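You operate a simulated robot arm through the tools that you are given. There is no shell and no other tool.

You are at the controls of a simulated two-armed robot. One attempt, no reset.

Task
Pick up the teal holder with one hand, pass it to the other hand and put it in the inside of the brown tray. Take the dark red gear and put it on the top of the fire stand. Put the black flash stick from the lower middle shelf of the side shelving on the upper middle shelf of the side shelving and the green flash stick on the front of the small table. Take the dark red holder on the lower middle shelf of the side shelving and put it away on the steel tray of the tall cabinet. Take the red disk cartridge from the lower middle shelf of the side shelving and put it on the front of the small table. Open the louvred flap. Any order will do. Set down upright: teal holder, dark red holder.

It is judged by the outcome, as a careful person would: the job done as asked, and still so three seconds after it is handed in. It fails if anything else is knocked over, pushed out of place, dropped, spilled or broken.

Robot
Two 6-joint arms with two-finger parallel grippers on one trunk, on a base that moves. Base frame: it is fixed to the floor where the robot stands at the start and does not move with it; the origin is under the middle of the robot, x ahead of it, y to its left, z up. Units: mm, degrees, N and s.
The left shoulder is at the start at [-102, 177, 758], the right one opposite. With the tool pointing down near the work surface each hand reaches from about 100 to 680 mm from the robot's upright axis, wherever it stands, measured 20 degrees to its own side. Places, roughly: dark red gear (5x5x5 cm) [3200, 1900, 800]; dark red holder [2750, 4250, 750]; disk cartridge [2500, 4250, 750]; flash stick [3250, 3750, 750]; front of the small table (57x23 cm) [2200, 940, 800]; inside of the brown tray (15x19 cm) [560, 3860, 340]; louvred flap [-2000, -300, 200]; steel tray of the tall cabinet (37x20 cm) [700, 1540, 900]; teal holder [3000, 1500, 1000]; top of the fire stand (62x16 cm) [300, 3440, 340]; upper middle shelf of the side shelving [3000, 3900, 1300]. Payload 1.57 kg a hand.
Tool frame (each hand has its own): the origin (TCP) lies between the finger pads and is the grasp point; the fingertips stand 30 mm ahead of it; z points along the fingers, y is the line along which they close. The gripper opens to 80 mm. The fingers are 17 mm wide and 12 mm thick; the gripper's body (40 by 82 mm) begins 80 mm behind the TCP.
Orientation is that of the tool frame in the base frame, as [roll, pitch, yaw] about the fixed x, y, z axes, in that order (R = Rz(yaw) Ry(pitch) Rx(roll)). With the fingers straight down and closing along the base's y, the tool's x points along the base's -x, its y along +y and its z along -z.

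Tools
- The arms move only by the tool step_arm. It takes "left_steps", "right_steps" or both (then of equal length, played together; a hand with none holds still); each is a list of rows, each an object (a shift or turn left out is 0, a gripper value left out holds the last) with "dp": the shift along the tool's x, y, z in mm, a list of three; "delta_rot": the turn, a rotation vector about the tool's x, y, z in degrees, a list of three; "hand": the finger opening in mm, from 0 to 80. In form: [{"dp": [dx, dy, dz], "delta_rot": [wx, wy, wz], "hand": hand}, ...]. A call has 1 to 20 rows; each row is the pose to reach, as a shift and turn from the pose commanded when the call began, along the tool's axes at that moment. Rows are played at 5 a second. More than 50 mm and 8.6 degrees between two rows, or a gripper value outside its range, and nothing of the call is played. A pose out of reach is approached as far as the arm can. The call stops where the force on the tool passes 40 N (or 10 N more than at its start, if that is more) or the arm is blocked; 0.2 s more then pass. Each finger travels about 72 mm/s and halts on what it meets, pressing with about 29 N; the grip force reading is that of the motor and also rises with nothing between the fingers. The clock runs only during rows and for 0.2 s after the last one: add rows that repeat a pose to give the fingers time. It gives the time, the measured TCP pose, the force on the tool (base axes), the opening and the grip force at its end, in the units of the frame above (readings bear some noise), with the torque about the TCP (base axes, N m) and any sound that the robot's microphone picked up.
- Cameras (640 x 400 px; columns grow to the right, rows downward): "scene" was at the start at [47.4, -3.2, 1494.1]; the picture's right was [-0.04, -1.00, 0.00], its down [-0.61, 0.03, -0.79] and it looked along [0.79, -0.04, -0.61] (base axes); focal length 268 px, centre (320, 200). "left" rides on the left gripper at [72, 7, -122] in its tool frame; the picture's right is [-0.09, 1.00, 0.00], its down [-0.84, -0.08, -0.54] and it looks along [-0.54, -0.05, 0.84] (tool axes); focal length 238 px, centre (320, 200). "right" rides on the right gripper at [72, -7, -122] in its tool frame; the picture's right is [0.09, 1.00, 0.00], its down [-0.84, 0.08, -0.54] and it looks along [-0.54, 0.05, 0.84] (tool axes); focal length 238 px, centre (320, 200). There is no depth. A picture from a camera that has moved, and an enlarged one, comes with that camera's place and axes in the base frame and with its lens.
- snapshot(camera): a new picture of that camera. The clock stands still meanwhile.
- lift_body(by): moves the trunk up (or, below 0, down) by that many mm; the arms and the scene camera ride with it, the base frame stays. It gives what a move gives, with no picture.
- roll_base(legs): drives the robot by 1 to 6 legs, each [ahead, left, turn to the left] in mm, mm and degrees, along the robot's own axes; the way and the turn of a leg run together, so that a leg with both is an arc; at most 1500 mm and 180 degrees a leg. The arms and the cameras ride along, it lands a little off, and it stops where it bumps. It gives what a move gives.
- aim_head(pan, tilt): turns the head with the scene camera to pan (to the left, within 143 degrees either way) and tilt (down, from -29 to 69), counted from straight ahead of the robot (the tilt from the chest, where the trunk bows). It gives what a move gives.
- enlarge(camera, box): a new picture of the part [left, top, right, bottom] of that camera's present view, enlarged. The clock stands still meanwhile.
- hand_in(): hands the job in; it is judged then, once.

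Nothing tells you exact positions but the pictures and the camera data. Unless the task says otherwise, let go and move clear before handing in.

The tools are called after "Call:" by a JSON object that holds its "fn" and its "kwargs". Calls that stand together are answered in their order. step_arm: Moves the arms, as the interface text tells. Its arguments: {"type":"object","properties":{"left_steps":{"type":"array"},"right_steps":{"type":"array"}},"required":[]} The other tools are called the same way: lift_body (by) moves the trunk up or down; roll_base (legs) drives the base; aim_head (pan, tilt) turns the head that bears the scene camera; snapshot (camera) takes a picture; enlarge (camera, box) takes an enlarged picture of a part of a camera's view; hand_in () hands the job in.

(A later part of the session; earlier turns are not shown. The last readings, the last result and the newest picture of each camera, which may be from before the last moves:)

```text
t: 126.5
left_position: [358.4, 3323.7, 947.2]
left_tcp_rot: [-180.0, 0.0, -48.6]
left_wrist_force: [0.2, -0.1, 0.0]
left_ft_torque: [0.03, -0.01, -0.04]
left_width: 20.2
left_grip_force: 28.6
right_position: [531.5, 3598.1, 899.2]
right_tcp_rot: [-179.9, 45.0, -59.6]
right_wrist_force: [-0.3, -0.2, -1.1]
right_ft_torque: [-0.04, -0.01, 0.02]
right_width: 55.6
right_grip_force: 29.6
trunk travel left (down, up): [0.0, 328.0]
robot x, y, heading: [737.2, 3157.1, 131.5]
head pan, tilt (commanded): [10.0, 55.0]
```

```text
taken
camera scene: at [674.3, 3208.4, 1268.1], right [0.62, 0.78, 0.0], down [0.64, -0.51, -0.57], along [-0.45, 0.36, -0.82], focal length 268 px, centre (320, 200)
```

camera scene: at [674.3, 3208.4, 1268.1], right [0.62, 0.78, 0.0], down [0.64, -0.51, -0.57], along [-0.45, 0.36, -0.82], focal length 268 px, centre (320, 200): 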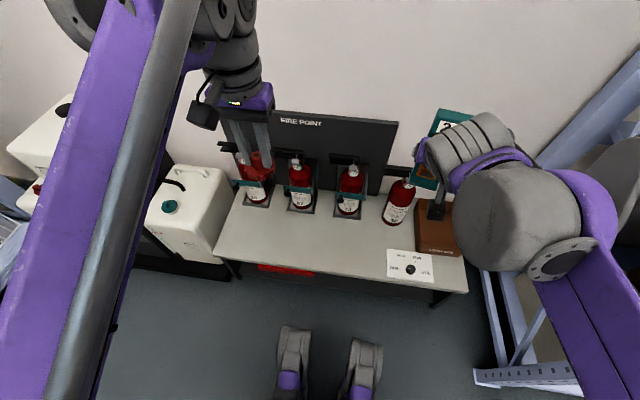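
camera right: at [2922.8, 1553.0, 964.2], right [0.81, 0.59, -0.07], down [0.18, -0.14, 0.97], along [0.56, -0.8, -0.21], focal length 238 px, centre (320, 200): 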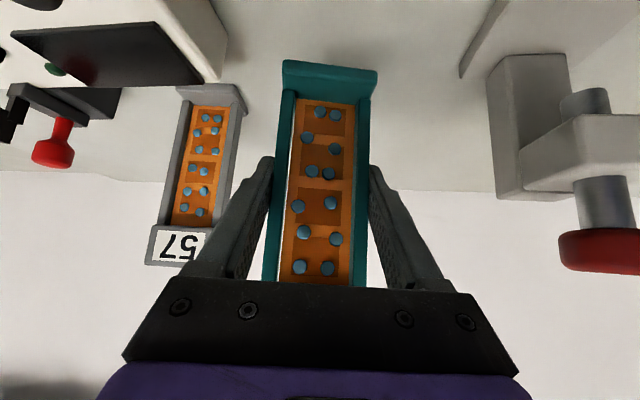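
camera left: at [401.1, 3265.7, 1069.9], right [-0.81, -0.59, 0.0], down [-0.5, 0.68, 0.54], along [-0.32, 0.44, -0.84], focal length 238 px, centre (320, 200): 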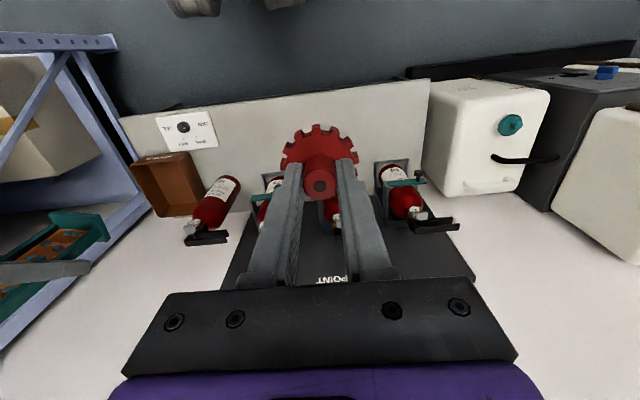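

The front strip is clear. I'll move the left hand over it and lower the gear most of the way, then check.

Call:
{"fn": "step_arm", "kwargs": {"left_steps": [{"dp": [-44, -8, 0]}, {"dp": [-88, -16, 0]}, {"dp": [-132, -23, 0]}, {"dp": [-132, -23, 48]}, {"dp": [-132, -23, 96]}, {"dp": [-132, -23, 144]}, {"dp": [-132, -23, 192]}, {"dp": [-132, -23, 240]}, {"dp": [-132, -23, 288]}, {"dp": [-132, -23, 336]}, {"dp": [-132, -23, 384]}, {"dp": [-132, -23, 432]}, {"dp": [-132, -23, 480]}, {"dp": [-132, -23, 480]}]}}

Call:
{"fn": "snapshot", "kwargs": {"camera": "left"}}

Call:
{"fn": "snapshot", "kwargs": {"camera": "scene"}}

```text
t: 129.5
left_position: [238.8, 3505.2, 663.4]
left_tcp_rot: [-180.0, -0.1, -48.6]
left_wrist_force: [0.7, 0.2, 0.0]
left_ft_torque: [0.03, 0.01, -0.01]
left_width: 20.3
left_grip_force: 28.9
left hand out of reach, approached as far as the arm can: row 3, 4, 5, 6, 7, 8, 9, 10, 11, 12, 13, 14
right_position: [532.1, 3600.3, 900.5]
right_tcp_rot: [-180.0, 45.0, -59.6]
right_wrist_force: [0.1, 0.9, -1.3]
right_ft_torque: [-0.03, 0.01, 0.02]
right_width: 55.6
right_grip_force: 29.4
trunk travel left (down, up): [0.0, 328.0]
robot x, y, heading: [739.2, 3156.1, 131.2]
head pan, tilt (commanded): [10.0, 55.0]
```

```text
taken
camera left: at [280.7, 3446.6, 786.2], right [-0.81, -0.59, 0.0], down [-0.5, 0.68, 0.54], along [-0.32, 0.44, -0.84], focal length 238 px, centre (320, 200)
```

left: 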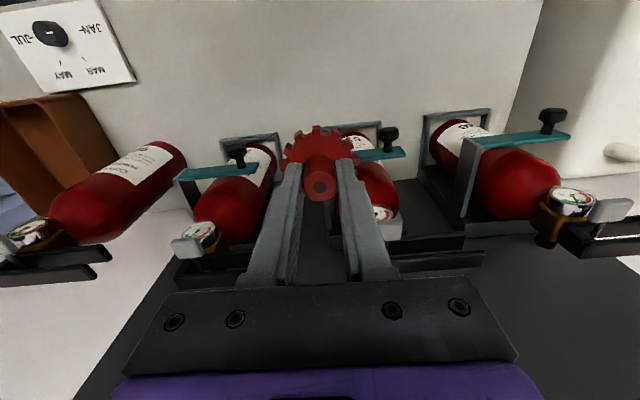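

```text
taken
camera scene: at [674.2, 3208.4, 1268.1], right [0.62, 0.78, 0.0], down [0.64, -0.51, -0.57], along [-0.45, 0.36, -0.82], focal length 268 px, centre (320, 200)
```

scene: 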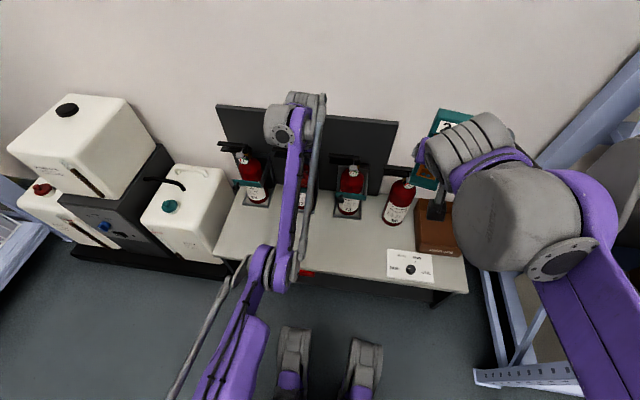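

The hand could not reach the lowered pose and drifted forward above the bottles instead. I'll back it straight up a little and check how it follows.

Call:
{"fn": "step_arm", "kwargs": {"left_steps": [{"dp": [0, 0, -48]}]}}

```text
t: 129.9
left_position: [234.6, 3506.0, 712.6]
left_tcp_rot: [180.0, -0.1, -48.6]
left_wrist_force: [-0.2, 0.2, -1.2]
left_ft_torque: [-0.02, 0.0, -0.01]
left_width: 20.5
left_grip_force: 28.7
left hand out of reach, approached as far as the arm can: row 1
right_position: [533.3, 3600.4, 900.6]
right_tcp_rot: [-180.0, 45.0, -59.6]
right_wrist_force: [-0.2, 0.0, -0.6]
right_ft_torque: [-0.02, -0.03, -0.02]
right_width: 55.5
right_grip_force: 29.0
trunk travel left (down, up): [0.0, 328.0]
robot x, y, heading: [740.2, 3151.4, 131.4]
head pan, tilt (commanded): [10.0, 55.0]
```

The commanded pose is re-based on the reached one. The arm got stretched; I'll draw it back toward me first (away from the bottles), then lower close in and move forward at low height.

Call:
{"fn": "step_arm", "kwargs": {"left_steps": [{"dp": [15, 0, -15]}, {"dp": [50, 0, -20]}, {"dp": [90, 0, -20]}, {"dp": [130, 0, -20]}, {"dp": [170, 0, -20]}, {"dp": [210, 0, -20]}, {"dp": [240, 0, -20]}, {"dp": [240, 0, -20]}]}}

Call:
{"fn": "snapshot", "kwargs": {"camera": "left"}}

Call:
{"fn": "snapshot", "kwargs": {"camera": "scene"}}

```text
t: 131.7
left_position: [242.1, 3508.8, 747.2]
left_tcp_rot: [-180.0, -0.2, -48.6]
left_wrist_force: [0.0, 0.3, -0.8]
left_ft_torque: [-0.03, 0.02, 0.01]
left_width: 20.3
left_grip_force: 29.2
left hand out of reach, approached as far as the arm can: row 1, 2, 3, 4, 5, 6, 7, 8
right_position: [532.5, 3597.8, 899.9]
right_tcp_rot: [179.9, 45.1, -59.6]
right_wrist_force: [-0.3, -0.6, -1.2]
right_ft_torque: [0.0, 0.01, -0.04]
right_width: 55.4
right_grip_force: 29.6
trunk travel left (down, up): [0.0, 328.0]
robot x, y, heading: [740.4, 3152.9, 131.2]
head pan, tilt (commanded): [10.0, 55.0]
```

```text
taken
camera left: at [284.2, 3450.8, 867.8], right [-0.81, -0.59, 0.0], down [-0.5, 0.68, 0.54], along [-0.32, 0.44, -0.84], focal length 238 px, centre (320, 200)
```

left: 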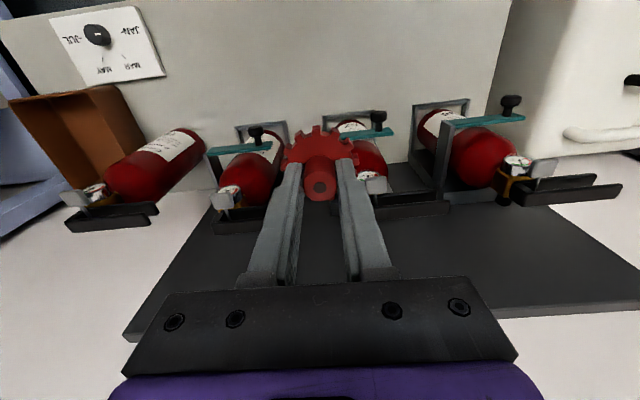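

```text
taken
camera scene: at [674.2, 3208.4, 1268.1], right [0.62, 0.78, 0.0], down [0.64, -0.51, -0.57], along [-0.45, 0.36, -0.82], focal length 268 px, centre (320, 200)
```

scene: 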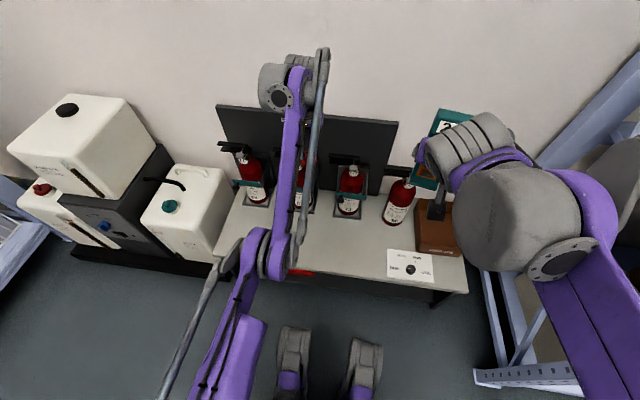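

The arm is stuck near its stretched posture. I'll try to leave it the way it came: upward with a gradual pull-back.

Call:
{"fn": "step_arm", "kwargs": {"left_steps": [{"dp": [15, 0, -40]}, {"dp": [35, 0, -80]}, {"dp": [60, 0, -120]}, {"dp": [95, 0, -155]}, {"dp": [135, 0, -185]}, {"dp": [175, 0, -210]}, {"dp": [175, 0, -210]}]}}

Call:
{"fn": "snapshot", "kwargs": {"camera": "scene"}}

```text
t: 133.3
left_position: [356.4, 3384.4, 951.0]
left_tcp_rot: [-180.0, -0.1, -48.6]
left_wrist_force: [-0.8, 0.2, -0.2]
left_ft_torque: [-0.01, -0.04, -0.01]
left_width: 20.4
left_grip_force: 29.2
left hand out of reach, approached as far as the arm can: row 1, 2, 3, 4
right_position: [530.9, 3600.8, 900.1]
right_tcp_rot: [-179.9, 44.9, -59.7]
right_wrist_force: [-0.5, 1.3, -1.0]
right_ft_torque: [0.01, -0.02, 0.0]
right_width: 55.7
right_grip_force: 28.7
trunk travel left (down, up): [0.0, 328.0]
robot x, y, heading: [739.9, 3154.4, 131.3]
head pan, tilt (commanded): [10.0, 55.0]
```

```text
taken
camera scene: at [672.9, 3210.1, 1267.9], right [0.62, 0.78, 0.0], down [0.64, -0.51, -0.57], along [-0.45, 0.36, -0.82], focal length 268 px, centre (320, 200)
```

scene: 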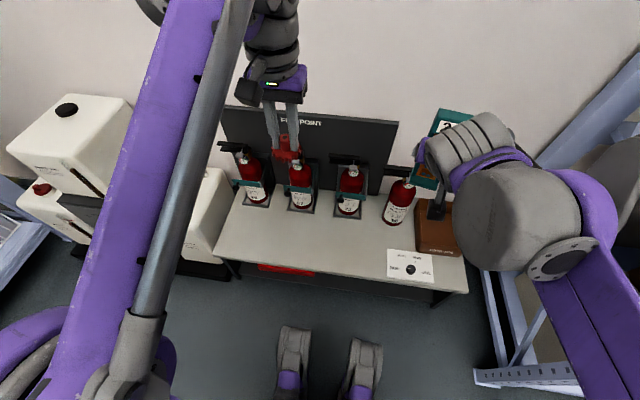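

Recovered. Now I'll lower the left hand here, close in, before moving forward over the strip.

Call:
{"fn": "step_arm", "kwargs": {"left_steps": [{"dp": [20, 0, 40]}, {"dp": [30, 0, 85]}, {"dp": [30, 0, 130]}, {"dp": [30, 0, 175]}, {"dp": [30, 0, 220]}, {"dp": [30, 0, 220]}]}}

Call:
{"fn": "snapshot", "kwargs": {"camera": "scene"}}

```text
t: 134.7
left_position: [375.0, 3359.6, 731.4]
left_tcp_rot: [-180.0, -0.1, -48.7]
left_wrist_force: [-0.1, 0.4, -0.2]
left_ft_torque: [0.01, -0.02, -0.04]
left_width: 20.4
left_grip_force: 29.0
right_position: [533.5, 3598.5, 901.0]
right_tcp_rot: [-180.0, 45.0, -59.6]
right_wrist_force: [0.2, 0.1, -2.3]
right_ft_torque: [0.01, 0.03, 0.0]
right_width: 55.5
right_grip_force: 29.3
trunk travel left (down, up): [0.0, 328.0]
robot x, y, heading: [735.4, 3154.6, 131.2]
head pan, tilt (commanded): [10.0, 55.0]
```

```text
taken
camera scene: at [674.3, 3208.3, 1268.1], right [0.62, 0.78, 0.0], down [0.64, -0.51, -0.57], along [-0.45, 0.36, -0.82], focal length 268 px, centre (320, 200)
```

scene: 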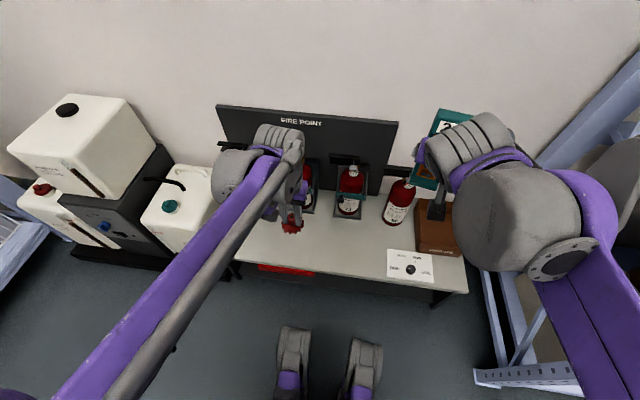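

Good, it follows well. Continue down to about z 480.

Call:
{"fn": "step_arm", "kwargs": {"left_steps": [{"dp": [0, 0, 45]}, {"dp": [0, 0, 90]}, {"dp": [0, 0, 135]}, {"dp": [0, 0, 180]}, {"dp": [0, 0, 215]}, {"dp": [0, 0, 245]}, {"dp": [0, 0, 245]}]}}

Call:
{"fn": "snapshot", "kwargs": {"camera": "left"}}

Call:
{"fn": "snapshot", "kwargs": {"camera": "scene"}}

```text
t: 136.3
left_position: [379.5, 3358.4, 485.5]
left_tcp_rot: [-180.0, 0.0, -48.6]
left_wrist_force: [-0.2, -0.9, -0.5]
left_ft_torque: [0.02, -0.01, -0.04]
left_width: 20.4
left_grip_force: 29.0
right_position: [532.9, 3599.7, 900.6]
right_tcp_rot: [180.0, 45.0, -59.6]
right_wrist_force: [0.3, 0.2, -1.1]
right_ft_torque: [0.01, 0.03, 0.01]
right_width: 55.9
right_grip_force: 28.9
trunk travel left (down, up): [0.0, 328.0]
robot x, y, heading: [735.5, 3159.0, 131.4]
head pan, tilt (commanded): [10.0, 55.0]
```

```text
taken
camera left: at [422.0, 3299.4, 607.4], right [-0.81, -0.59, 0.0], down [-0.5, 0.68, 0.54], along [-0.32, 0.44, -0.84], focal length 238 px, centre (320, 200)
```

left: 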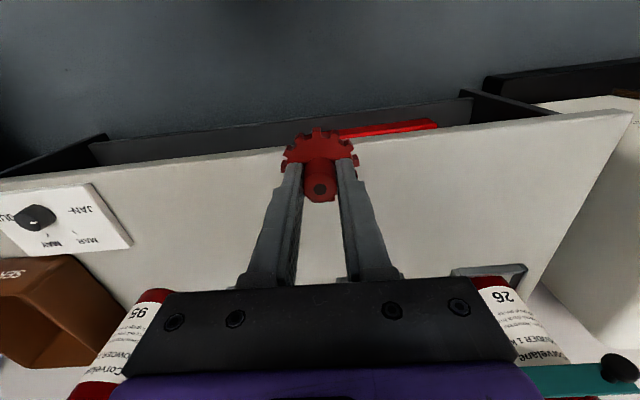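

```text
taken
camera scene: at [674.3, 3208.3, 1268.1], right [0.62, 0.78, 0.0], down [0.64, -0.51, -0.57], along [-0.45, 0.36, -0.82], focal length 268 px, centre (320, 200)
```

scene: 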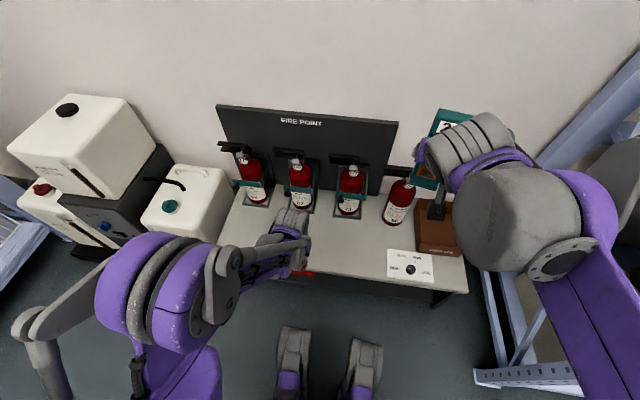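

Hand is low just in front of the stand's strip. Moving forward over the strip now.

Call:
{"fn": "step_arm", "kwargs": {"left_steps": [{"dp": [-40, 0, 0]}, {"dp": [-80, 0, 0]}, {"dp": [-105, 0, 0]}, {"dp": [-105, 0, 0]}]}}

Call:
{"fn": "snapshot", "kwargs": {"camera": "left"}}

Call:
{"fn": "snapshot", "kwargs": {"camera": "scene"}}

```text
t: 137.3
left_position: [308.4, 3436.7, 487.6]
left_tcp_rot: [-180.0, 0.0, -48.6]
left_wrist_force: [-0.2, 0.3, -1.0]
left_ft_torque: [0.01, 0.01, 0.02]
left_width: 20.3
left_grip_force: 28.3
right_position: [533.1, 3598.9, 900.6]
right_tcp_rot: [-180.0, 45.0, -59.7]
right_wrist_force: [-1.1, -0.7, -1.4]
right_ft_torque: [0.03, 0.01, 0.02]
right_width: 55.6
right_grip_force: 28.7
trunk travel left (down, up): [0.0, 328.0]
robot x, y, heading: [734.7, 3155.9, 131.3]
head pan, tilt (commanded): [10.0, 55.0]
```

```text
taken
camera left: at [350.6, 3378.1, 609.3], right [-0.81, -0.59, 0.0], down [-0.5, 0.68, 0.54], along [-0.32, 0.44, -0.84], focal length 238 px, centre (320, 200)
```

left: 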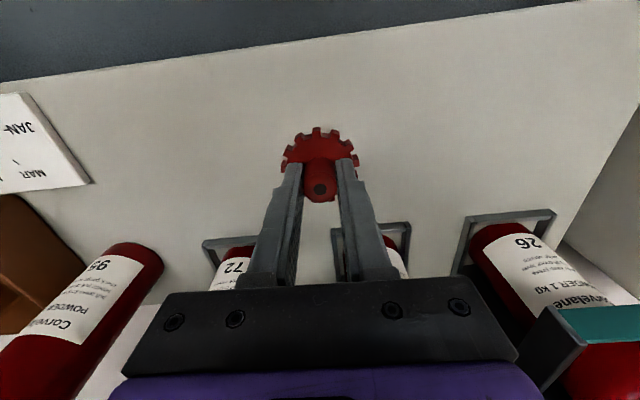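

```text
taken
camera scene: at [674.3, 3208.3, 1268.1], right [0.62, 0.78, 0.0], down [0.64, -0.51, -0.57], along [-0.45, 0.36, -0.82], focal length 268 px, centre (320, 200)
```

scene: 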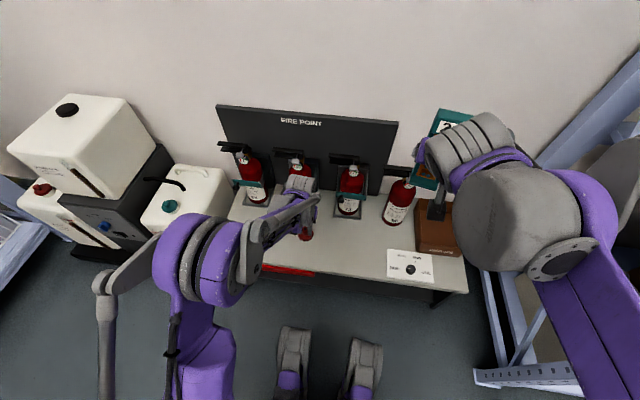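

The gear will land mid-strip, clear of bottles and edge. Lowering gently.

Call:
{"fn": "step_arm", "kwargs": {"left_steps": [{"dp": [0, 0, 40]}, {"dp": [0, 0, 70]}, {"dp": [0, 0, 78]}, {"dp": [0, 0, 78]}]}}

Call:
{"fn": "snapshot", "kwargs": {"camera": "left"}}

```text
t: 138.3
left_position: [306.2, 3438.5, 404.8]
left_tcp_rot: [180.0, 0.0, -48.6]
left_wrist_force: [0.0, 0.2, 0.1]
left_ft_torque: [-0.02, 0.02, -0.02]
left_width: 20.0
left_grip_force: 29.0
right_position: [532.4, 3598.4, 899.8]
right_tcp_rot: [-180.0, 45.0, -59.6]
right_wrist_force: [0.2, 0.2, -1.4]
right_ft_torque: [-0.05, 0.0, -0.01]
right_width: 55.7
right_grip_force: 28.7
trunk travel left (down, up): [0.0, 328.0]
robot x, y, heading: [736.1, 3151.7, 131.5]
head pan, tilt (commanded): [10.0, 55.0]
```

```text
taken
camera left: at [349.2, 3379.8, 527.7], right [-0.81, -0.59, 0.0], down [-0.5, 0.68, 0.54], along [-0.32, 0.44, -0.84], focal length 238 px, centre (320, 200)
```

left: 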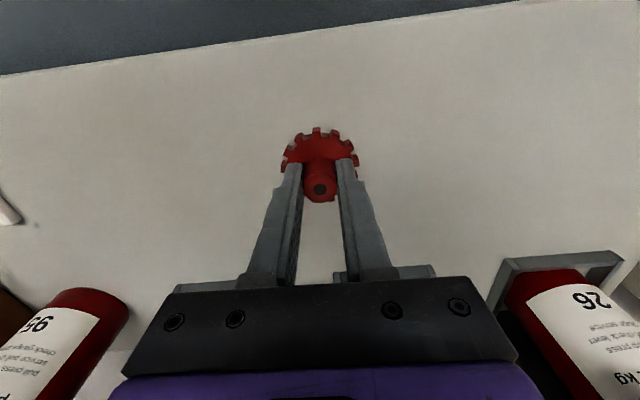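

Stand top comes out at about z 340. Lowering the last centimetre in small steps.

Call:
{"fn": "step_arm", "kwargs": {"left_steps": [{"dp": [0, 0, 5]}, {"dp": [0, 0, 8]}, {"dp": [0, 0, 10]}, {"dp": [0, 0, 10]}]}}

Call:
{"fn": "step_arm", "kwargs": {"left_steps": [{"dp": [0, 0, 2]}, {"dp": [0, 0, 2]}]}}

Call:
{"fn": "step_arm", "kwargs": {"left_steps": [{"dp": [0, 0, 2]}, {"dp": [0, 0, 2]}]}}

```text
t: 139.3
left_position: [306.4, 3437.7, 397.8]
left_tcp_rot: [179.9, 0.0, -48.5]
left_wrist_force: [-0.3, -0.1, -0.2]
left_ft_torque: [0.01, -0.04, -0.04]
left_width: 20.4
left_grip_force: 29.3
right_position: [532.5, 3599.3, 899.3]
right_tcp_rot: [-180.0, 45.1, -59.5]
right_wrist_force: [0.2, -0.3, -0.4]
right_ft_torque: [0.02, 0.02, 0.01]
right_width: 55.6
right_grip_force: 29.0
trunk travel left (down, up): [0.0, 328.0]
robot x, y, heading: [736.7, 3156.6, 131.3]
head pan, tilt (commanded): [10.0, 55.0]
```

```text
t: 139.9
left_position: [307.0, 3437.9, 395.7]
left_tcp_rot: [-180.0, 0.0, -48.7]
left_wrist_force: [0.1, -0.4, -0.8]
left_ft_torque: [-0.03, 0.0, -0.01]
left_width: 20.4
left_grip_force: 28.9
right_position: [532.3, 3598.4, 899.4]
right_tcp_rot: [179.9, 45.0, -59.5]
right_wrist_force: [-0.5, -0.3, -0.8]
right_ft_torque: [-0.03, -0.01, -0.02]
right_width: 55.6
right_grip_force: 28.6
trunk travel left (down, up): [0.0, 328.0]
robot x, y, heading: [735.2, 3154.3, 131.5]
head pan, tilt (commanded): [10.0, 55.0]
```

```text
t: 140.5
left_position: [307.4, 3437.8, 393.7]
left_tcp_rot: [180.0, 0.0, -48.6]
left_wrist_force: [-0.5, -0.1, -0.1]
left_ft_torque: [-0.02, -0.01, -0.01]
left_width: 20.4
left_grip_force: 28.5
right_position: [530.9, 3599.0, 899.6]
right_tcp_rot: [180.0, 45.1, -59.6]
right_wrist_force: [0.0, 0.1, -0.9]
right_ft_torque: [0.02, -0.05, 0.01]
right_width: 55.7
right_grip_force: 29.1
trunk travel left (down, up): [0.0, 328.0]
robot x, y, heading: [737.3, 3152.5, 131.5]
head pan, tilt (commanded): [10.0, 55.0]
```

Call:
{"fn": "step_arm", "kwargs": {"left_steps": [{"dp": [0, 0, 2]}, {"dp": [0, 0, 2]}]}}

Call:
{"fn": "step_arm", "kwargs": {"left_steps": [{"dp": [0, 0, 2]}, {"dp": [0, 0, 2]}]}}

Call:
{"fn": "step_arm", "kwargs": {"left_steps": [{"dp": [0, 0, 2]}, {"dp": [0, 0, 2]}]}}

```text
t: 141.1
left_position: [309.2, 3439.6, 392.1]
left_tcp_rot: [-180.0, -0.1, -48.7]
left_wrist_force: [0.6, -0.1, -0.4]
left_ft_torque: [-0.02, 0.0, 0.0]
left_width: 20.3
left_grip_force: 28.9
right_position: [532.2, 3598.4, 900.7]
right_tcp_rot: [-180.0, 45.0, -59.6]
right_wrist_force: [0.3, -0.2, -0.8]
right_ft_torque: [0.0, -0.02, 0.02]
right_width: 55.3
right_grip_force: 29.4
trunk travel left (down, up): [0.0, 328.0]
robot x, y, heading: [737.7, 3152.6, 131.3]
head pan, tilt (commanded): [10.0, 55.0]
```

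```text
t: 141.7
left_position: [307.8, 3438.2, 391.1]
left_tcp_rot: [-180.0, 0.0, -48.6]
left_wrist_force: [0.7, -0.2, -0.8]
left_ft_torque: [0.01, -0.01, 0.01]
left_width: 20.4
left_grip_force: 29.7
right_position: [533.1, 3599.2, 899.5]
right_tcp_rot: [-180.0, 45.1, -59.6]
right_wrist_force: [-0.7, 0.2, -1.1]
right_ft_torque: [0.0, 0.0, -0.02]
right_width: 55.5
right_grip_force: 28.9
trunk travel left (down, up): [0.0, 328.0]
robot x, y, heading: [739.8, 3156.0, 131.6]
head pan, tilt (commanded): [10.0, 55.0]
```

```text
t: 142.3
left_position: [308.3, 3437.0, 389.2]
left_tcp_rot: [180.0, 0.0, -48.6]
left_wrist_force: [-2.3, 0.9, 11.8]
left_ft_torque: [0.04, 0.09, 0.0]
left_width: 20.4
left_grip_force: 28.9
right_position: [533.4, 3598.2, 901.1]
right_tcp_rot: [-179.9, 45.0, -59.6]
right_wrist_force: [0.1, -0.3, -1.3]
right_ft_torque: [0.0, 0.02, 0.02]
right_width: 55.6
right_grip_force: 28.9
trunk travel left (down, up): [0.0, 328.0]
robot x, y, heading: [740.7, 3155.6, 131.6]
head pan, tilt (commanded): [10.0, 55.0]
```

Contact felt (12 N) at TCP z 389. Releasing the gear and lifting clear.

Call:
{"fn": "step_arm", "kwargs": {"left_steps": [{"dp": [0, 0, -1], "hand": 30}, {"dp": [0, 0, -1], "hand": 45}, {"dp": [0, 0, -1], "hand": 45}, {"dp": [0, 0, -20], "hand": 45}, {"dp": [0, 0, -50], "hand": 45}, {"dp": [0, 0, -90], "hand": 45}, {"dp": [0, 0, -90], "hand": 45}]}}

Call:
{"fn": "snapshot", "kwargs": {"camera": "left"}}

```text
t: 143.9
left_position: [308.9, 3439.4, 477.5]
left_tcp_rot: [180.0, 0.0, -48.7]
left_wrist_force: [-0.8, 0.7, -0.4]
left_ft_torque: [0.0, -0.01, 0.01]
left_width: 44.9
left_grip_force: 0.0
right_position: [532.6, 3598.8, 899.9]
right_tcp_rot: [180.0, 45.0, -59.5]
right_wrist_force: [0.8, 0.0, -1.0]
right_ft_torque: [-0.01, 0.04, -0.03]
right_width: 55.6
right_grip_force: 28.6
trunk travel left (down, up): [0.0, 328.0]
robot x, y, heading: [738.9, 3156.4, 131.7]
head pan, tilt (commanded): [10.0, 55.0]
```

```text
taken
camera left: at [352.0, 3380.7, 600.2], right [-0.81, -0.59, 0.0], down [-0.5, 0.68, 0.54], along [-0.32, 0.44, -0.84], focal length 238 px, centre (320, 200)
```

left: 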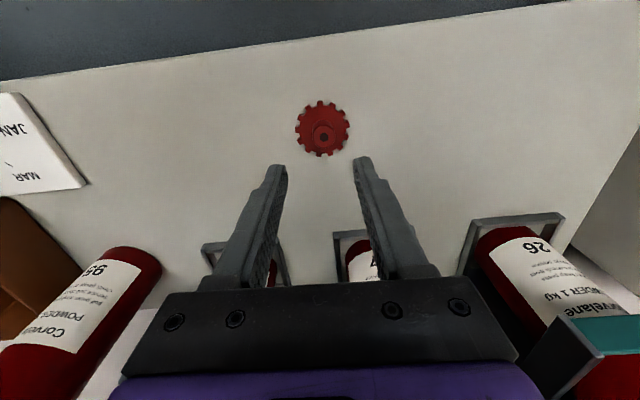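

The gear lies flat on the fire stand. Now I'll retract the left hand and raise it to prepare the handover.

Call:
{"fn": "step_arm", "kwargs": {"left_steps": [{"dp": [0, 0, -30], "hand": 60}, {"dp": [40, 0, -70], "hand": 80}, {"dp": [80, 0, -115]}, {"dp": [110, -10, -160]}, {"dp": [115, -30, -205]}, {"dp": [115, -50, -250]}, {"dp": [115, -50, -295]}, {"dp": [115, -50, -340]}, {"dp": [115, -50, -385]}, {"dp": [115, -50, -430]}, {"dp": [115, -50, -470]}, {"dp": [115, -50, -470]}]}}

Call:
{"fn": "snapshot", "kwargs": {"camera": "scene"}}

```text
refused: row 2 steps farther than a row can; nothing moved
```

```text
taken
camera scene: at [674.2, 3208.4, 1268.1], right [0.62, 0.78, 0.0], down [0.64, -0.51, -0.57], along [-0.45, 0.36, -0.82], focal length 268 px, centre (320, 200)
```

scene: 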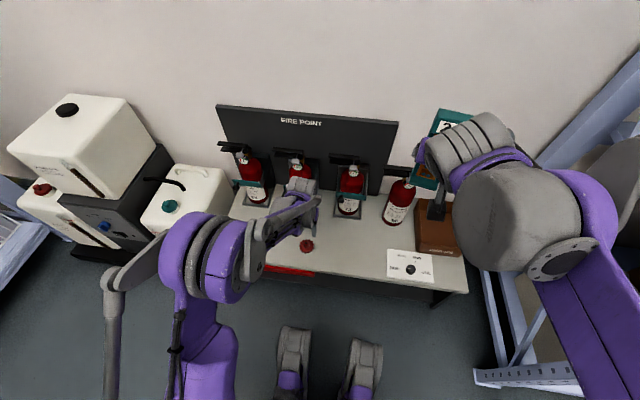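

Row too long; I'll resend with shorter steps.

Call:
{"fn": "step_arm", "kwargs": {"left_steps": [{"dp": [0, 0, -40], "hand": 60}, {"dp": [30, 0, -75], "hand": 80}, {"dp": [60, 10, -110]}, {"dp": [90, 20, -145]}, {"dp": [110, 30, -185]}, {"dp": [115, 40, -230]}, {"dp": [115, 40, -275]}, {"dp": [115, 40, -320]}, {"dp": [115, 40, -365]}, {"dp": [115, 40, -410]}, {"dp": [115, 40, -450]}, {"dp": [115, 40, -450]}]}}

Call:
{"fn": "snapshot", "kwargs": {"camera": "scene"}}

```text
t: 146.5
left_position: [355.6, 3325.9, 928.2]
left_tcp_rot: [-180.0, 0.0, -48.6]
left_wrist_force: [-0.5, 0.4, -1.0]
left_ft_torque: [0.0, 0.01, 0.01]
left_width: 80.0
left_grip_force: 0.1
right_position: [533.1, 3598.9, 901.2]
right_tcp_rot: [180.0, 45.0, -59.6]
right_wrist_force: [0.1, 0.5, -1.6]
right_ft_torque: [-0.01, 0.0, -0.01]
right_width: 55.4
right_grip_force: 29.1
trunk travel left (down, up): [0.0, 328.0]
robot x, y, heading: [734.4, 3155.1, 131.3]
head pan, tilt (commanded): [10.0, 55.0]
```

```text
taken
camera scene: at [674.3, 3208.3, 1268.1], right [0.62, 0.78, 0.0], down [0.64, -0.51, -0.57], along [-0.45, 0.36, -0.82], focal length 268 px, centre (320, 200)
```

scene: 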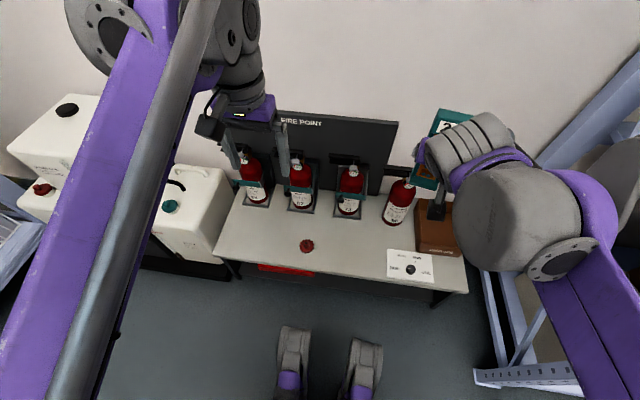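

Now I bring the right hand with the holder to a lower, central handover spot and yaw it so its wrist stays to my right.

Call:
{"fn": "step_arm", "kwargs": {"right_steps": [{"dp": [31, 14, 9]}, {"dp": [62, 29, 18]}, {"dp": [94, 43, 27]}, {"dp": [125, 58, 37]}, {"dp": [156, 72, 46]}, {"dp": [187, 86, 55]}, {"dp": [219, 101, 64]}, {"dp": [219, 101, 64]}]}}

Call:
{"fn": "step_arm", "kwargs": {"right_steps": [{"delta_rot": [-4.9, 0, -4.9]}, {"delta_rot": [-9.9, 0, -9.9]}, {"delta_rot": [-14.8, 0, -14.8]}, {"delta_rot": [-19.8, 0, -19.8]}, {"delta_rot": [-24.7, 0, -24.7]}, {"delta_rot": [-24.7, 0, -24.7]}]}}

Call:
{"fn": "snapshot", "kwargs": {"camera": "scene"}}

Call:
{"fn": "snapshot", "kwargs": {"camera": "left"}}

Call:
{"fn": "snapshot", "kwargs": {"camera": "right"}}

```text
t: 148.3
left_position: [355.1, 3326.3, 927.7]
left_tcp_rot: [-180.0, 0.0, -48.6]
left_wrist_force: [0.7, -0.7, -0.3]
left_ft_torque: [-0.02, 0.04, -0.04]
left_width: 80.0
left_grip_force: 0.2
right_position: [502.0, 3453.0, 699.1]
right_tcp_rot: [-179.9, 45.1, -59.6]
right_wrist_force: [0.3, 0.1, -0.8]
right_ft_torque: [-0.04, 0.05, -0.04]
right_width: 55.8
right_grip_force: 28.8
trunk travel left (down, up): [0.0, 328.0]
robot x, y, heading: [735.6, 3155.8, 131.2]
head pan, tilt (commanded): [10.0, 55.0]
```

```text
t: 149.7
left_position: [356.7, 3325.9, 927.8]
left_tcp_rot: [-179.9, 0.1, -48.5]
left_wrist_force: [-0.7, 0.4, 0.2]
left_ft_torque: [-0.03, 0.0, -0.01]
left_width: 80.2
left_grip_force: 0.1
right_position: [500.9, 3452.9, 698.7]
right_tcp_rot: [179.9, 45.0, -24.7]
right_wrist_force: [-0.1, 0.0, -0.7]
right_ft_torque: [-0.02, 0.04, -0.03]
right_width: 55.4
right_grip_force: 29.4
trunk travel left (down, up): [0.0, 328.0]
robot x, y, heading: [732.4, 3154.5, 131.4]
head pan, tilt (commanded): [10.0, 55.0]
```

```text
taken
camera scene: at [674.3, 3208.4, 1268.1], right [0.62, 0.78, 0.0], down [0.64, -0.51, -0.57], along [-0.45, 0.36, -0.82], focal length 268 px, centre (320, 200)
```

scene: 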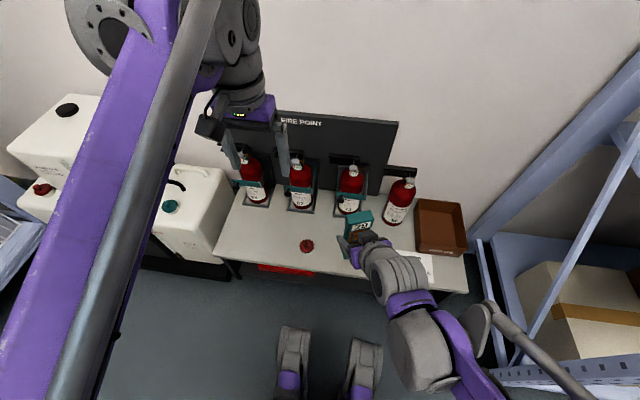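

```text
taken
camera left: at [398.5, 3267.7, 1049.6], right [-0.81, -0.59, 0.0], down [-0.5, 0.68, 0.54], along [-0.32, 0.44, -0.84], focal length 238 px, centre (320, 200)
```

left: 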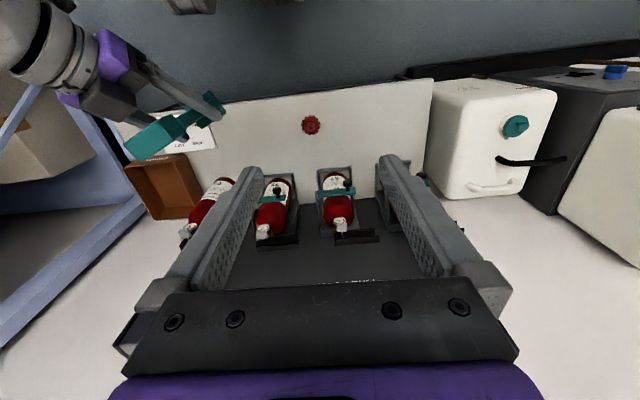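

```text
taken
camera right: at [628.6, 3401.7, 733.9], right [-0.36, -0.93, -0.06], down [-0.22, 0.02, 0.98], along [-0.91, 0.36, -0.21], focal length 238 px, centre (320, 200)
```

right: 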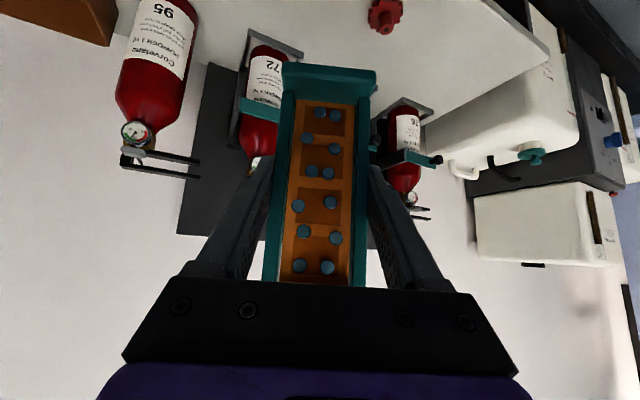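

The holder hangs upright at about [501, 3452], top near z 795. I'll bring the left hand above it with matching yaw and check alignment.

Call:
{"fn": "step_arm", "kwargs": {"left_steps": [{"dp": [0, -32, 0], "delta_rot": [0, 0, -4]}, {"dp": [0, -64, 0], "delta_rot": [0, 0, -8]}, {"dp": [0, -96, 0], "delta_rot": [0, 0, -12]}, {"dp": [0, -128, 0], "delta_rot": [0, 0, -16]}, {"dp": [0, -160, 0], "delta_rot": [0, 0, -20]}, {"dp": [0, -190, 0], "delta_rot": [0, 0, -24]}, {"dp": [0, -190, 0], "delta_rot": [0, 0, -24]}]}}

Call:
{"fn": "snapshot", "kwargs": {"camera": "left"}}

Call:
{"fn": "snapshot", "kwargs": {"camera": "scene"}}

```text
t: 151.3
left_position: [497.4, 3449.8, 927.9]
left_tcp_rot: [180.0, 0.0, -24.6]
left_wrist_force: [0.0, 0.0, 0.3]
left_ft_torque: [0.0, -0.01, -0.02]
left_width: 80.1
left_grip_force: 0.1
right_position: [500.0, 3451.9, 699.7]
right_tcp_rot: [180.0, 45.0, -24.8]
right_wrist_force: [-0.5, 0.5, -1.3]
right_ft_torque: [0.02, 0.0, 0.04]
right_width: 55.5
right_grip_force: 28.5
trunk travel left (down, up): [0.0, 328.0]
robot x, y, heading: [737.3, 3154.8, 131.3]
head pan, tilt (commanded): [10.0, 55.0]
```

```text
taken
camera left: at [560.4, 3414.0, 1049.8], right [-0.5, -0.87, 0.0], down [-0.73, 0.42, 0.54], along [-0.47, 0.27, -0.84], focal length 238 px, centre (320, 200)
```

left: 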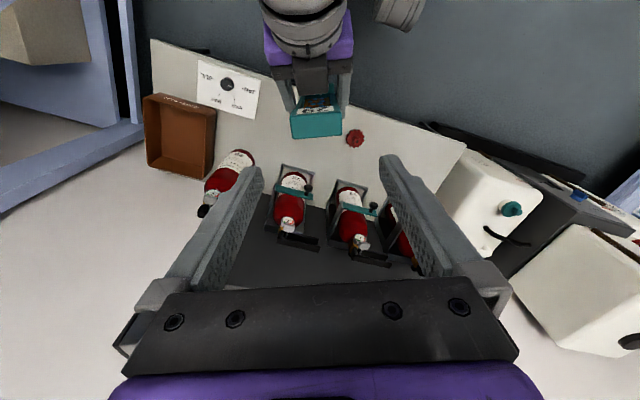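

```text
taken
camera scene: at [674.2, 3208.3, 1268.1], right [0.62, 0.78, 0.0], down [0.64, -0.51, -0.57], along [-0.45, 0.36, -0.82], focal length 268 px, centre (320, 200)
```

scene: 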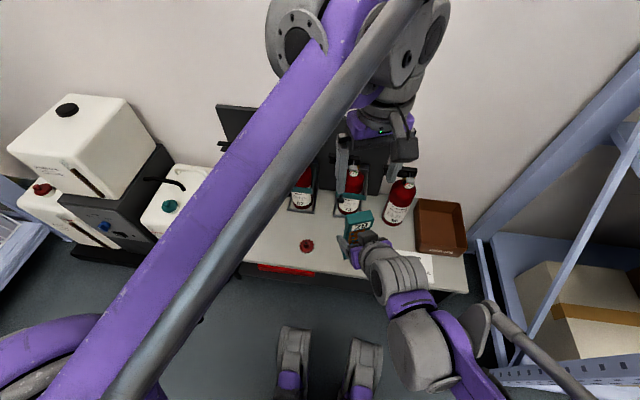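

Nearly aligned. I'll zoom in to measure the top face before descending.

Call:
{"fn": "enlarge", "kwargs": {"camera": "left", "box": [260, 70, 372, 140]}}

```text
5.71 times, centred on (316, 105) of left
camera zoom: at [560.4, 3414.0, 1049.8], right [-0.5, -0.87, 0.0], down [-0.73, 0.42, 0.54], along [-0.47, 0.27, -0.84], focal length 1362 px, centre (343, 743)
```

zoom: 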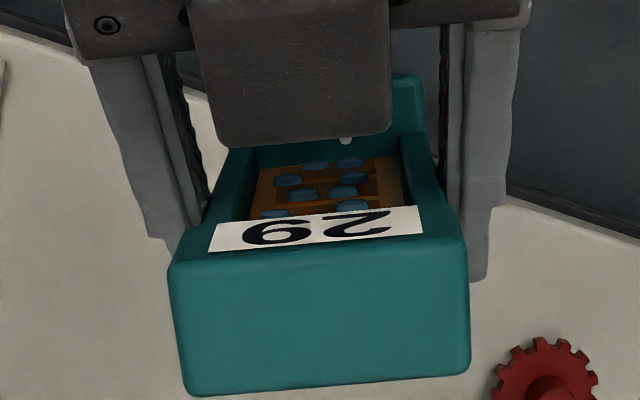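

Top face is ~55 × 24 mm, centred at [501, 3452]. I'll lower the left hand so its fingers straddle the top 35 mm.

Call:
{"fn": "step_arm", "kwargs": {"left_steps": [{"dp": [2.2, -3.9, 0]}, {"dp": [2.2, -3.9, 40]}, {"dp": [2.2, -3.9, 75]}, {"dp": [2.2, -3.9, 100]}, {"dp": [2.2, -3.9, 100]}]}}

Call:
{"fn": "snapshot", "kwargs": {"camera": "left"}}

Call:
{"fn": "snapshot", "kwargs": {"camera": "scene"}}

```text
t: 152.5
left_position: [499.6, 3455.0, 827.2]
left_tcp_rot: [-180.0, -0.1, -24.5]
left_wrist_force: [-0.6, 0.3, -0.1]
left_ft_torque: [0.0, 0.01, 0.02]
left_width: 79.6
left_grip_force: 0.0
right_position: [500.9, 3452.3, 699.4]
right_tcp_rot: [-180.0, 45.1, -24.6]
right_wrist_force: [-0.4, -0.9, -0.5]
right_ft_torque: [0.03, -0.01, -0.03]
right_width: 55.3
right_grip_force: 29.6
trunk travel left (down, up): [0.0, 328.0]
robot x, y, heading: [740.1, 3154.4, 131.5]
head pan, tilt (commanded): [10.0, 55.0]
```

```text
taken
camera left: at [563.0, 3417.8, 948.8], right [-0.5, -0.87, 0.0], down [-0.73, 0.42, 0.54], along [-0.47, 0.27, -0.84], focal length 238 px, centre (320, 200)
```

left: 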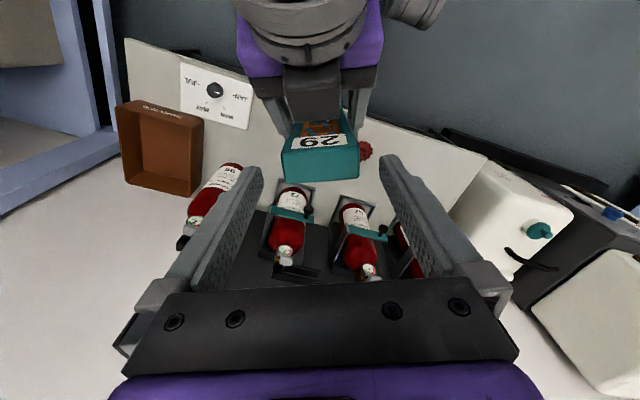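

```text
taken
camera scene: at [674.3, 3208.3, 1268.1], right [0.62, 0.78, 0.0], down [0.64, -0.51, -0.57], along [-0.45, 0.36, -0.82], focal length 268 px, centre (320, 200)
```

scene: 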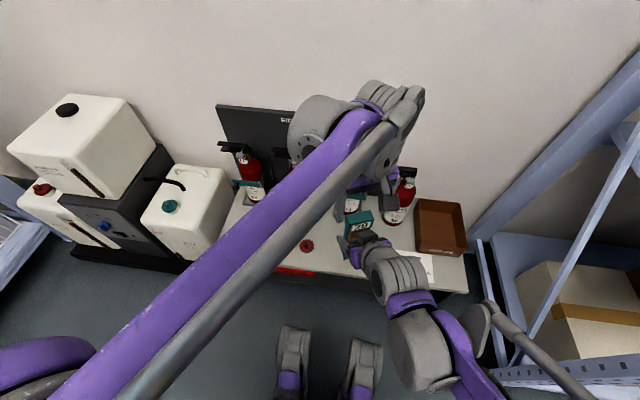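

The holder's top is centred between the fingers. Lowering the last 37 mm and closing.

Call:
{"fn": "step_arm", "kwargs": {"left_steps": [{"dp": [0, 0, 20]}, {"dp": [0, 0, 37]}, {"dp": [0, 0, 37]}]}}

Call:
{"fn": "snapshot", "kwargs": {"camera": "left"}}

```text
t: 153.3
left_position: [501.1, 3454.6, 789.9]
left_tcp_rot: [179.9, 0.0, -24.6]
left_wrist_force: [0.7, 1.0, 0.1]
left_ft_torque: [-0.02, -0.02, 0.04]
left_width: 80.1
left_grip_force: 0.1
right_position: [500.4, 3453.1, 699.5]
right_tcp_rot: [-179.9, 45.1, -24.7]
right_wrist_force: [-0.4, 1.0, -0.3]
right_ft_torque: [-0.04, -0.01, 0.0]
right_width: 55.3
right_grip_force: 29.1
trunk travel left (down, up): [0.0, 328.0]
robot x, y, heading: [736.2, 3152.8, 131.8]
head pan, tilt (commanded): [10.0, 55.0]
```

```text
taken
camera left: at [563.2, 3417.8, 912.5], right [-0.5, -0.87, 0.0], down [-0.73, 0.42, 0.54], along [-0.47, 0.27, -0.84], focal length 238 px, centre (320, 200)
```

left: 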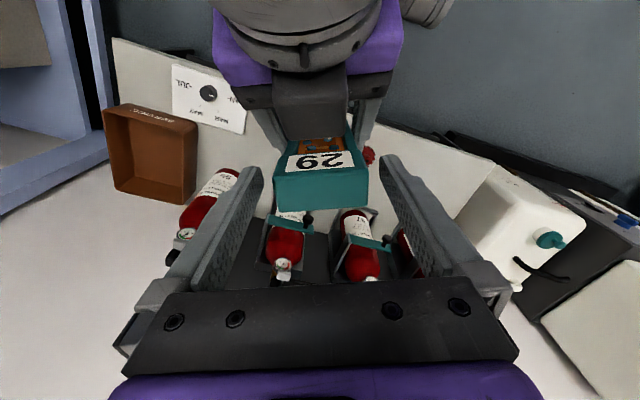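

The left fingers straddle the holder's top. Closing the left hand.

Call:
{"fn": "step_arm", "kwargs": {"left_steps": [{"hand": 62}, {"hand": 46}, {"hand": 44}, {"hand": 44}]}}

```text
t: 154.3
left_position: [500.4, 3454.0, 790.9]
left_tcp_rot: [179.9, -0.1, -24.5]
left_wrist_force: [-3.5, -6.9, -0.5]
left_ft_torque: [-0.26, 0.15, 0.0]
left_width: 55.4
left_grip_force: 29.2
right_position: [501.3, 3453.9, 699.4]
right_tcp_rot: [-180.0, 45.0, -24.7]
right_wrist_force: [3.9, 7.3, 1.9]
right_ft_torque: [-0.35, 0.19, -0.01]
right_width: 55.6
right_grip_force: 29.4
trunk travel left (down, up): [0.0, 328.0]
robot x, y, heading: [737.9, 3156.3, 131.3]
head pan, tilt (commanded): [10.0, 55.0]
```

Both hands grip it (left 55.4 mm, 29 N). Now I open the right hand and withdraw it backwards along its axis.

Call:
{"fn": "step_arm", "kwargs": {"right_steps": [{"hand": 60}, {"hand": 72}, {"hand": 78}, {"hand": 80}]}}

Call:
{"fn": "step_arm", "kwargs": {"right_steps": [{"dp": [0, 0, -30]}, {"dp": [0, 0, -65]}, {"dp": [5, -10, -105]}, {"dp": [20, -30, -140]}, {"dp": [40, -60, -160]}, {"dp": [60, -95, -170]}, {"dp": [70, -135, -170]}, {"dp": [70, -135, -170]}]}}

Call:
{"fn": "snapshot", "kwargs": {"camera": "left"}}

Call:
{"fn": "snapshot", "kwargs": {"camera": "scene"}}

```text
t: 155.3
left_position: [500.3, 3454.7, 791.2]
left_tcp_rot: [-180.0, 0.0, -24.6]
left_wrist_force: [0.2, -0.2, 0.6]
left_ft_torque: [0.01, -0.01, 0.01]
left_width: 55.3
left_grip_force: 28.8
right_position: [501.7, 3453.9, 699.1]
right_tcp_rot: [-179.9, 45.1, -24.8]
right_wrist_force: [0.3, 0.5, -0.5]
right_ft_torque: [-0.01, -0.01, 0.0]
right_width: 80.0
right_grip_force: 0.1
trunk travel left (down, up): [0.0, 328.0]
robot x, y, heading: [739.2, 3154.8, 131.4]
head pan, tilt (commanded): [10.0, 55.0]
```

```text
t: 157.1
left_position: [499.8, 3454.7, 789.8]
left_tcp_rot: [-180.0, 0.0, -24.6]
left_wrist_force: [-0.3, -0.9, -0.5]
left_ft_torque: [0.01, 0.02, 0.01]
left_width: 55.3
left_grip_force: 29.1
right_position: [710.2, 3504.2, 767.5]
right_tcp_rot: [180.0, 45.0, -24.6]
right_wrist_force: [0.5, -0.2, 0.5]
right_ft_torque: [-0.01, 0.02, -0.01]
right_width: 80.2
right_grip_force: 0.1
right hand out of reach, approached as far as the arm can: row 5
trunk travel left (down, up): [0.0, 328.0]
robot x, y, heading: [736.4, 3152.6, 131.4]
head pan, tilt (commanded): [10.0, 55.0]
```

```text
taken
camera left: at [563.3, 3417.7, 912.7], right [-0.5, -0.87, 0.0], down [-0.73, 0.42, 0.54], along [-0.47, 0.27, -0.84], focal length 238 px, centre (320, 200)
```

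left: 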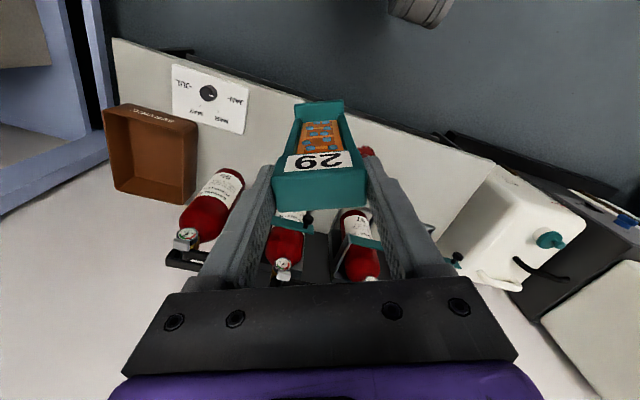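

```text
taken
camera scene: at [674.3, 3208.2, 1268.1], right [0.62, 0.78, 0.0], down [0.64, -0.51, -0.57], along [-0.45, 0.36, -0.82], focal length 268 px, centre (320, 200)
```

scene: 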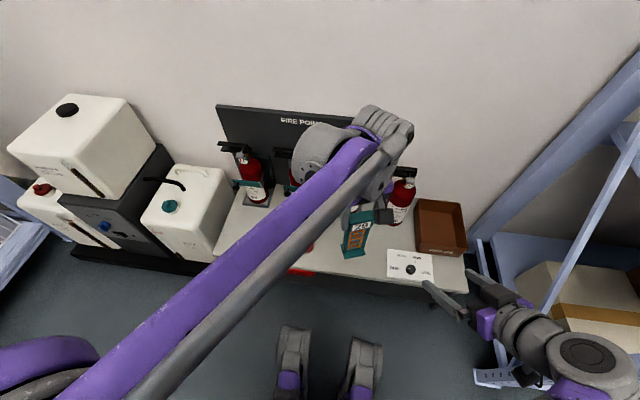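

The left hand now holds the holder alone. The brown tray is about 740 mm away to the right, so I'll tuck the right hand and reposition the base, turning right about 32°.

Call:
{"fn": "step_arm", "kwargs": {"right_steps": [{"dp": [0, 30, 0]}, {"dp": [0, 60, 0]}, {"dp": [0, 80, 0]}, {"dp": [0, 80, 0]}]}}

Call:
{"fn": "roll_base", "kwargs": {"legs": [[90, -160, 0], [0, 0, -32]]}}

Call:
{"fn": "aim_head", "kwargs": {"pan": 0, "tilt": 55}}

Call:
{"fn": "snapshot", "kwargs": {"camera": "scene"}}

Call:
{"fn": "snapshot", "kwargs": {"camera": "left"}}

```text
t: 158.1
left_position: [499.3, 3453.8, 791.4]
left_tcp_rot: [-180.0, 0.0, -24.6]
left_wrist_force: [-0.4, 0.0, -0.5]
left_ft_torque: [0.01, 0.03, -0.02]
left_width: 55.4
left_grip_force: 28.9
right_position: [658.7, 3462.1, 767.2]
right_tcp_rot: [179.9, 45.0, -24.7]
right_wrist_force: [0.2, 0.1, -0.1]
right_ft_torque: [0.01, 0.0, -0.04]
right_width: 80.1
right_grip_force: 0.0
right hand out of reach, approached as far as the arm can: row 2, 3, 4
trunk travel left (down, up): [0.0, 328.0]
robot x, y, heading: [737.2, 3156.9, 131.2]
head pan, tilt (commanded): [10.0, 55.0]
```

```text
t: 161.7
left_position: [750.0, 3708.2, 791.3]
left_tcp_rot: [180.0, 0.0, -56.1]
left_wrist_force: [0.8, 0.1, 1.0]
left_ft_torque: [0.03, 0.01, -0.02]
left_width: 55.6
left_grip_force: 28.9
right_position: [890.9, 3632.9, 766.3]
right_tcp_rot: [179.9, 45.0, -56.2]
right_wrist_force: [0.6, -0.2, -0.6]
right_ft_torque: [0.0, -0.01, -0.01]
right_width: 80.0
right_grip_force: 0.1
trunk travel left (down, up): [0.0, 328.0]
robot x, y, heading: [798.2, 3328.2, 100.0]
head pan, tilt (commanded): [10.0, 55.0]
```

```text
t: 162.4
left_position: [751.3, 3709.3, 790.4]
left_tcp_rot: [179.9, 0.0, -56.0]
left_wrist_force: [-0.6, -0.6, -0.4]
left_ft_torque: [0.01, 0.0, -0.01]
left_width: 55.1
left_grip_force: 28.5
right_position: [890.7, 3633.3, 767.0]
right_tcp_rot: [179.9, 45.0, -56.3]
right_wrist_force: [-0.7, 0.6, -0.2]
right_ft_torque: [0.01, 0.0, 0.02]
right_width: 79.9
right_grip_force: 0.0
trunk travel left (down, up): [0.0, 328.0]
robot x, y, heading: [795.2, 3331.8, 100.0]
head pan, tilt (commanded): [0.0, 55.0]
```

```text
taken
camera scene: at [781.9, 3411.6, 1268.1], right [0.99, 0.17, 0.0], down [0.14, -0.81, -0.57], along [-0.1, 0.56, -0.82], focal length 268 px, centre (320, 200)
```

scene: 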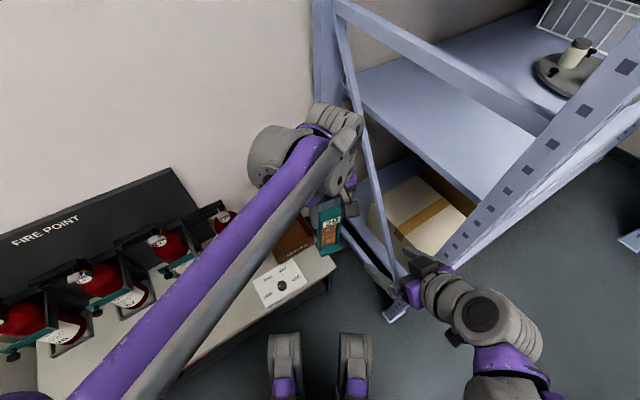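

```text
taken
camera left: at [785.4, 3645.2, 912.6], right [-0.88, -0.48, 0.0], down [-0.4, 0.74, 0.54], along [-0.26, 0.48, -0.84], focal length 238 px, centre (320, 200)
```

left: 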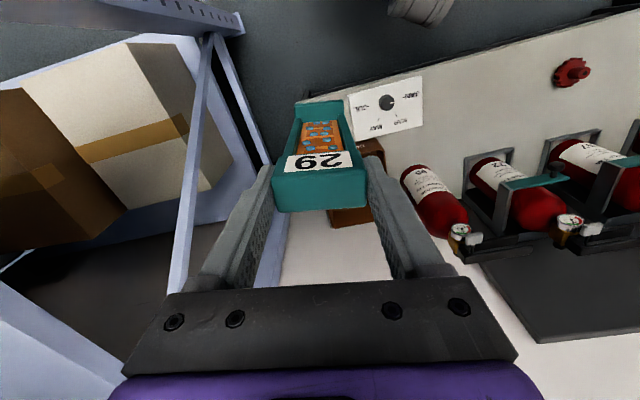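

The holder is over the stand's right end at z 790, tray beyond it. I'll lower a bit, then move forward over the tray and check the view.

Call:
{"fn": "step_arm", "kwargs": {"left_steps": [{"dp": [0, 0, 45]}, {"dp": [0, 0, 90]}, {"dp": [0, 0, 130]}, {"dp": [-40, 10, 145]}, {"dp": [-80, 20, 145]}, {"dp": [-120, 30, 145]}, {"dp": [-160, 40, 145]}, {"dp": [-160, 40, 145]}]}}

Call:
{"fn": "snapshot", "kwargs": {"camera": "left"}}

Call:
{"fn": "snapshot", "kwargs": {"camera": "scene"}}

```text
t: 164.2
left_position: [628.2, 3820.8, 644.2]
left_tcp_rot: [179.9, 0.0, -56.2]
left_wrist_force: [-0.6, 0.1, -0.5]
left_ft_torque: [-0.06, 0.01, -0.01]
left_width: 55.2
left_grip_force: 29.2
right_position: [890.7, 3632.6, 767.0]
right_tcp_rot: [180.0, 45.1, -56.2]
right_wrist_force: [0.0, -0.6, -0.8]
right_ft_torque: [-0.02, 0.03, -0.01]
right_width: 79.7
right_grip_force: 0.2
trunk travel left (down, up): [0.0, 328.0]
robot x, y, heading: [794.2, 3333.4, 100.2]
head pan, tilt (commanded): [0.0, 55.0]
```

```text
taken
camera left: at [662.6, 3756.3, 767.0], right [-0.88, -0.48, 0.0], down [-0.4, 0.74, 0.54], along [-0.26, 0.48, -0.84], focal length 238 px, centre (320, 200)
```

left: 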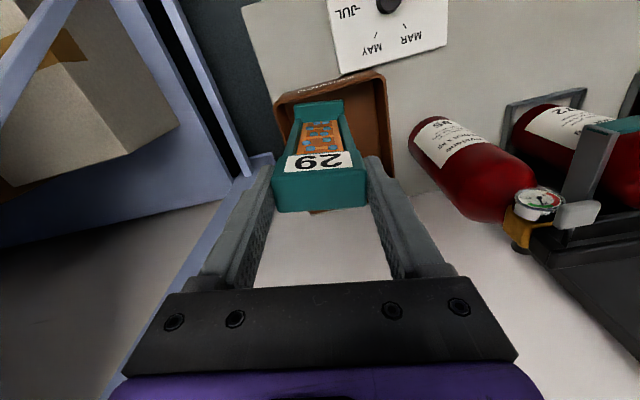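

```text
taken
camera scene: at [782.0, 3411.5, 1268.1], right [0.99, 0.17, 0.0], down [0.14, -0.81, -0.57], along [-0.1, 0.57, -0.82], focal length 268 px, centre (320, 200)
```

scene: 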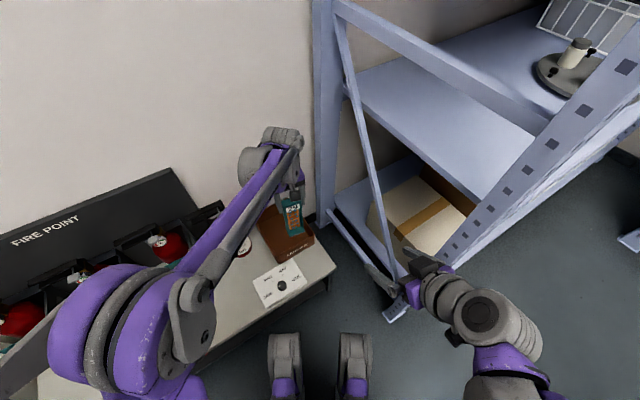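

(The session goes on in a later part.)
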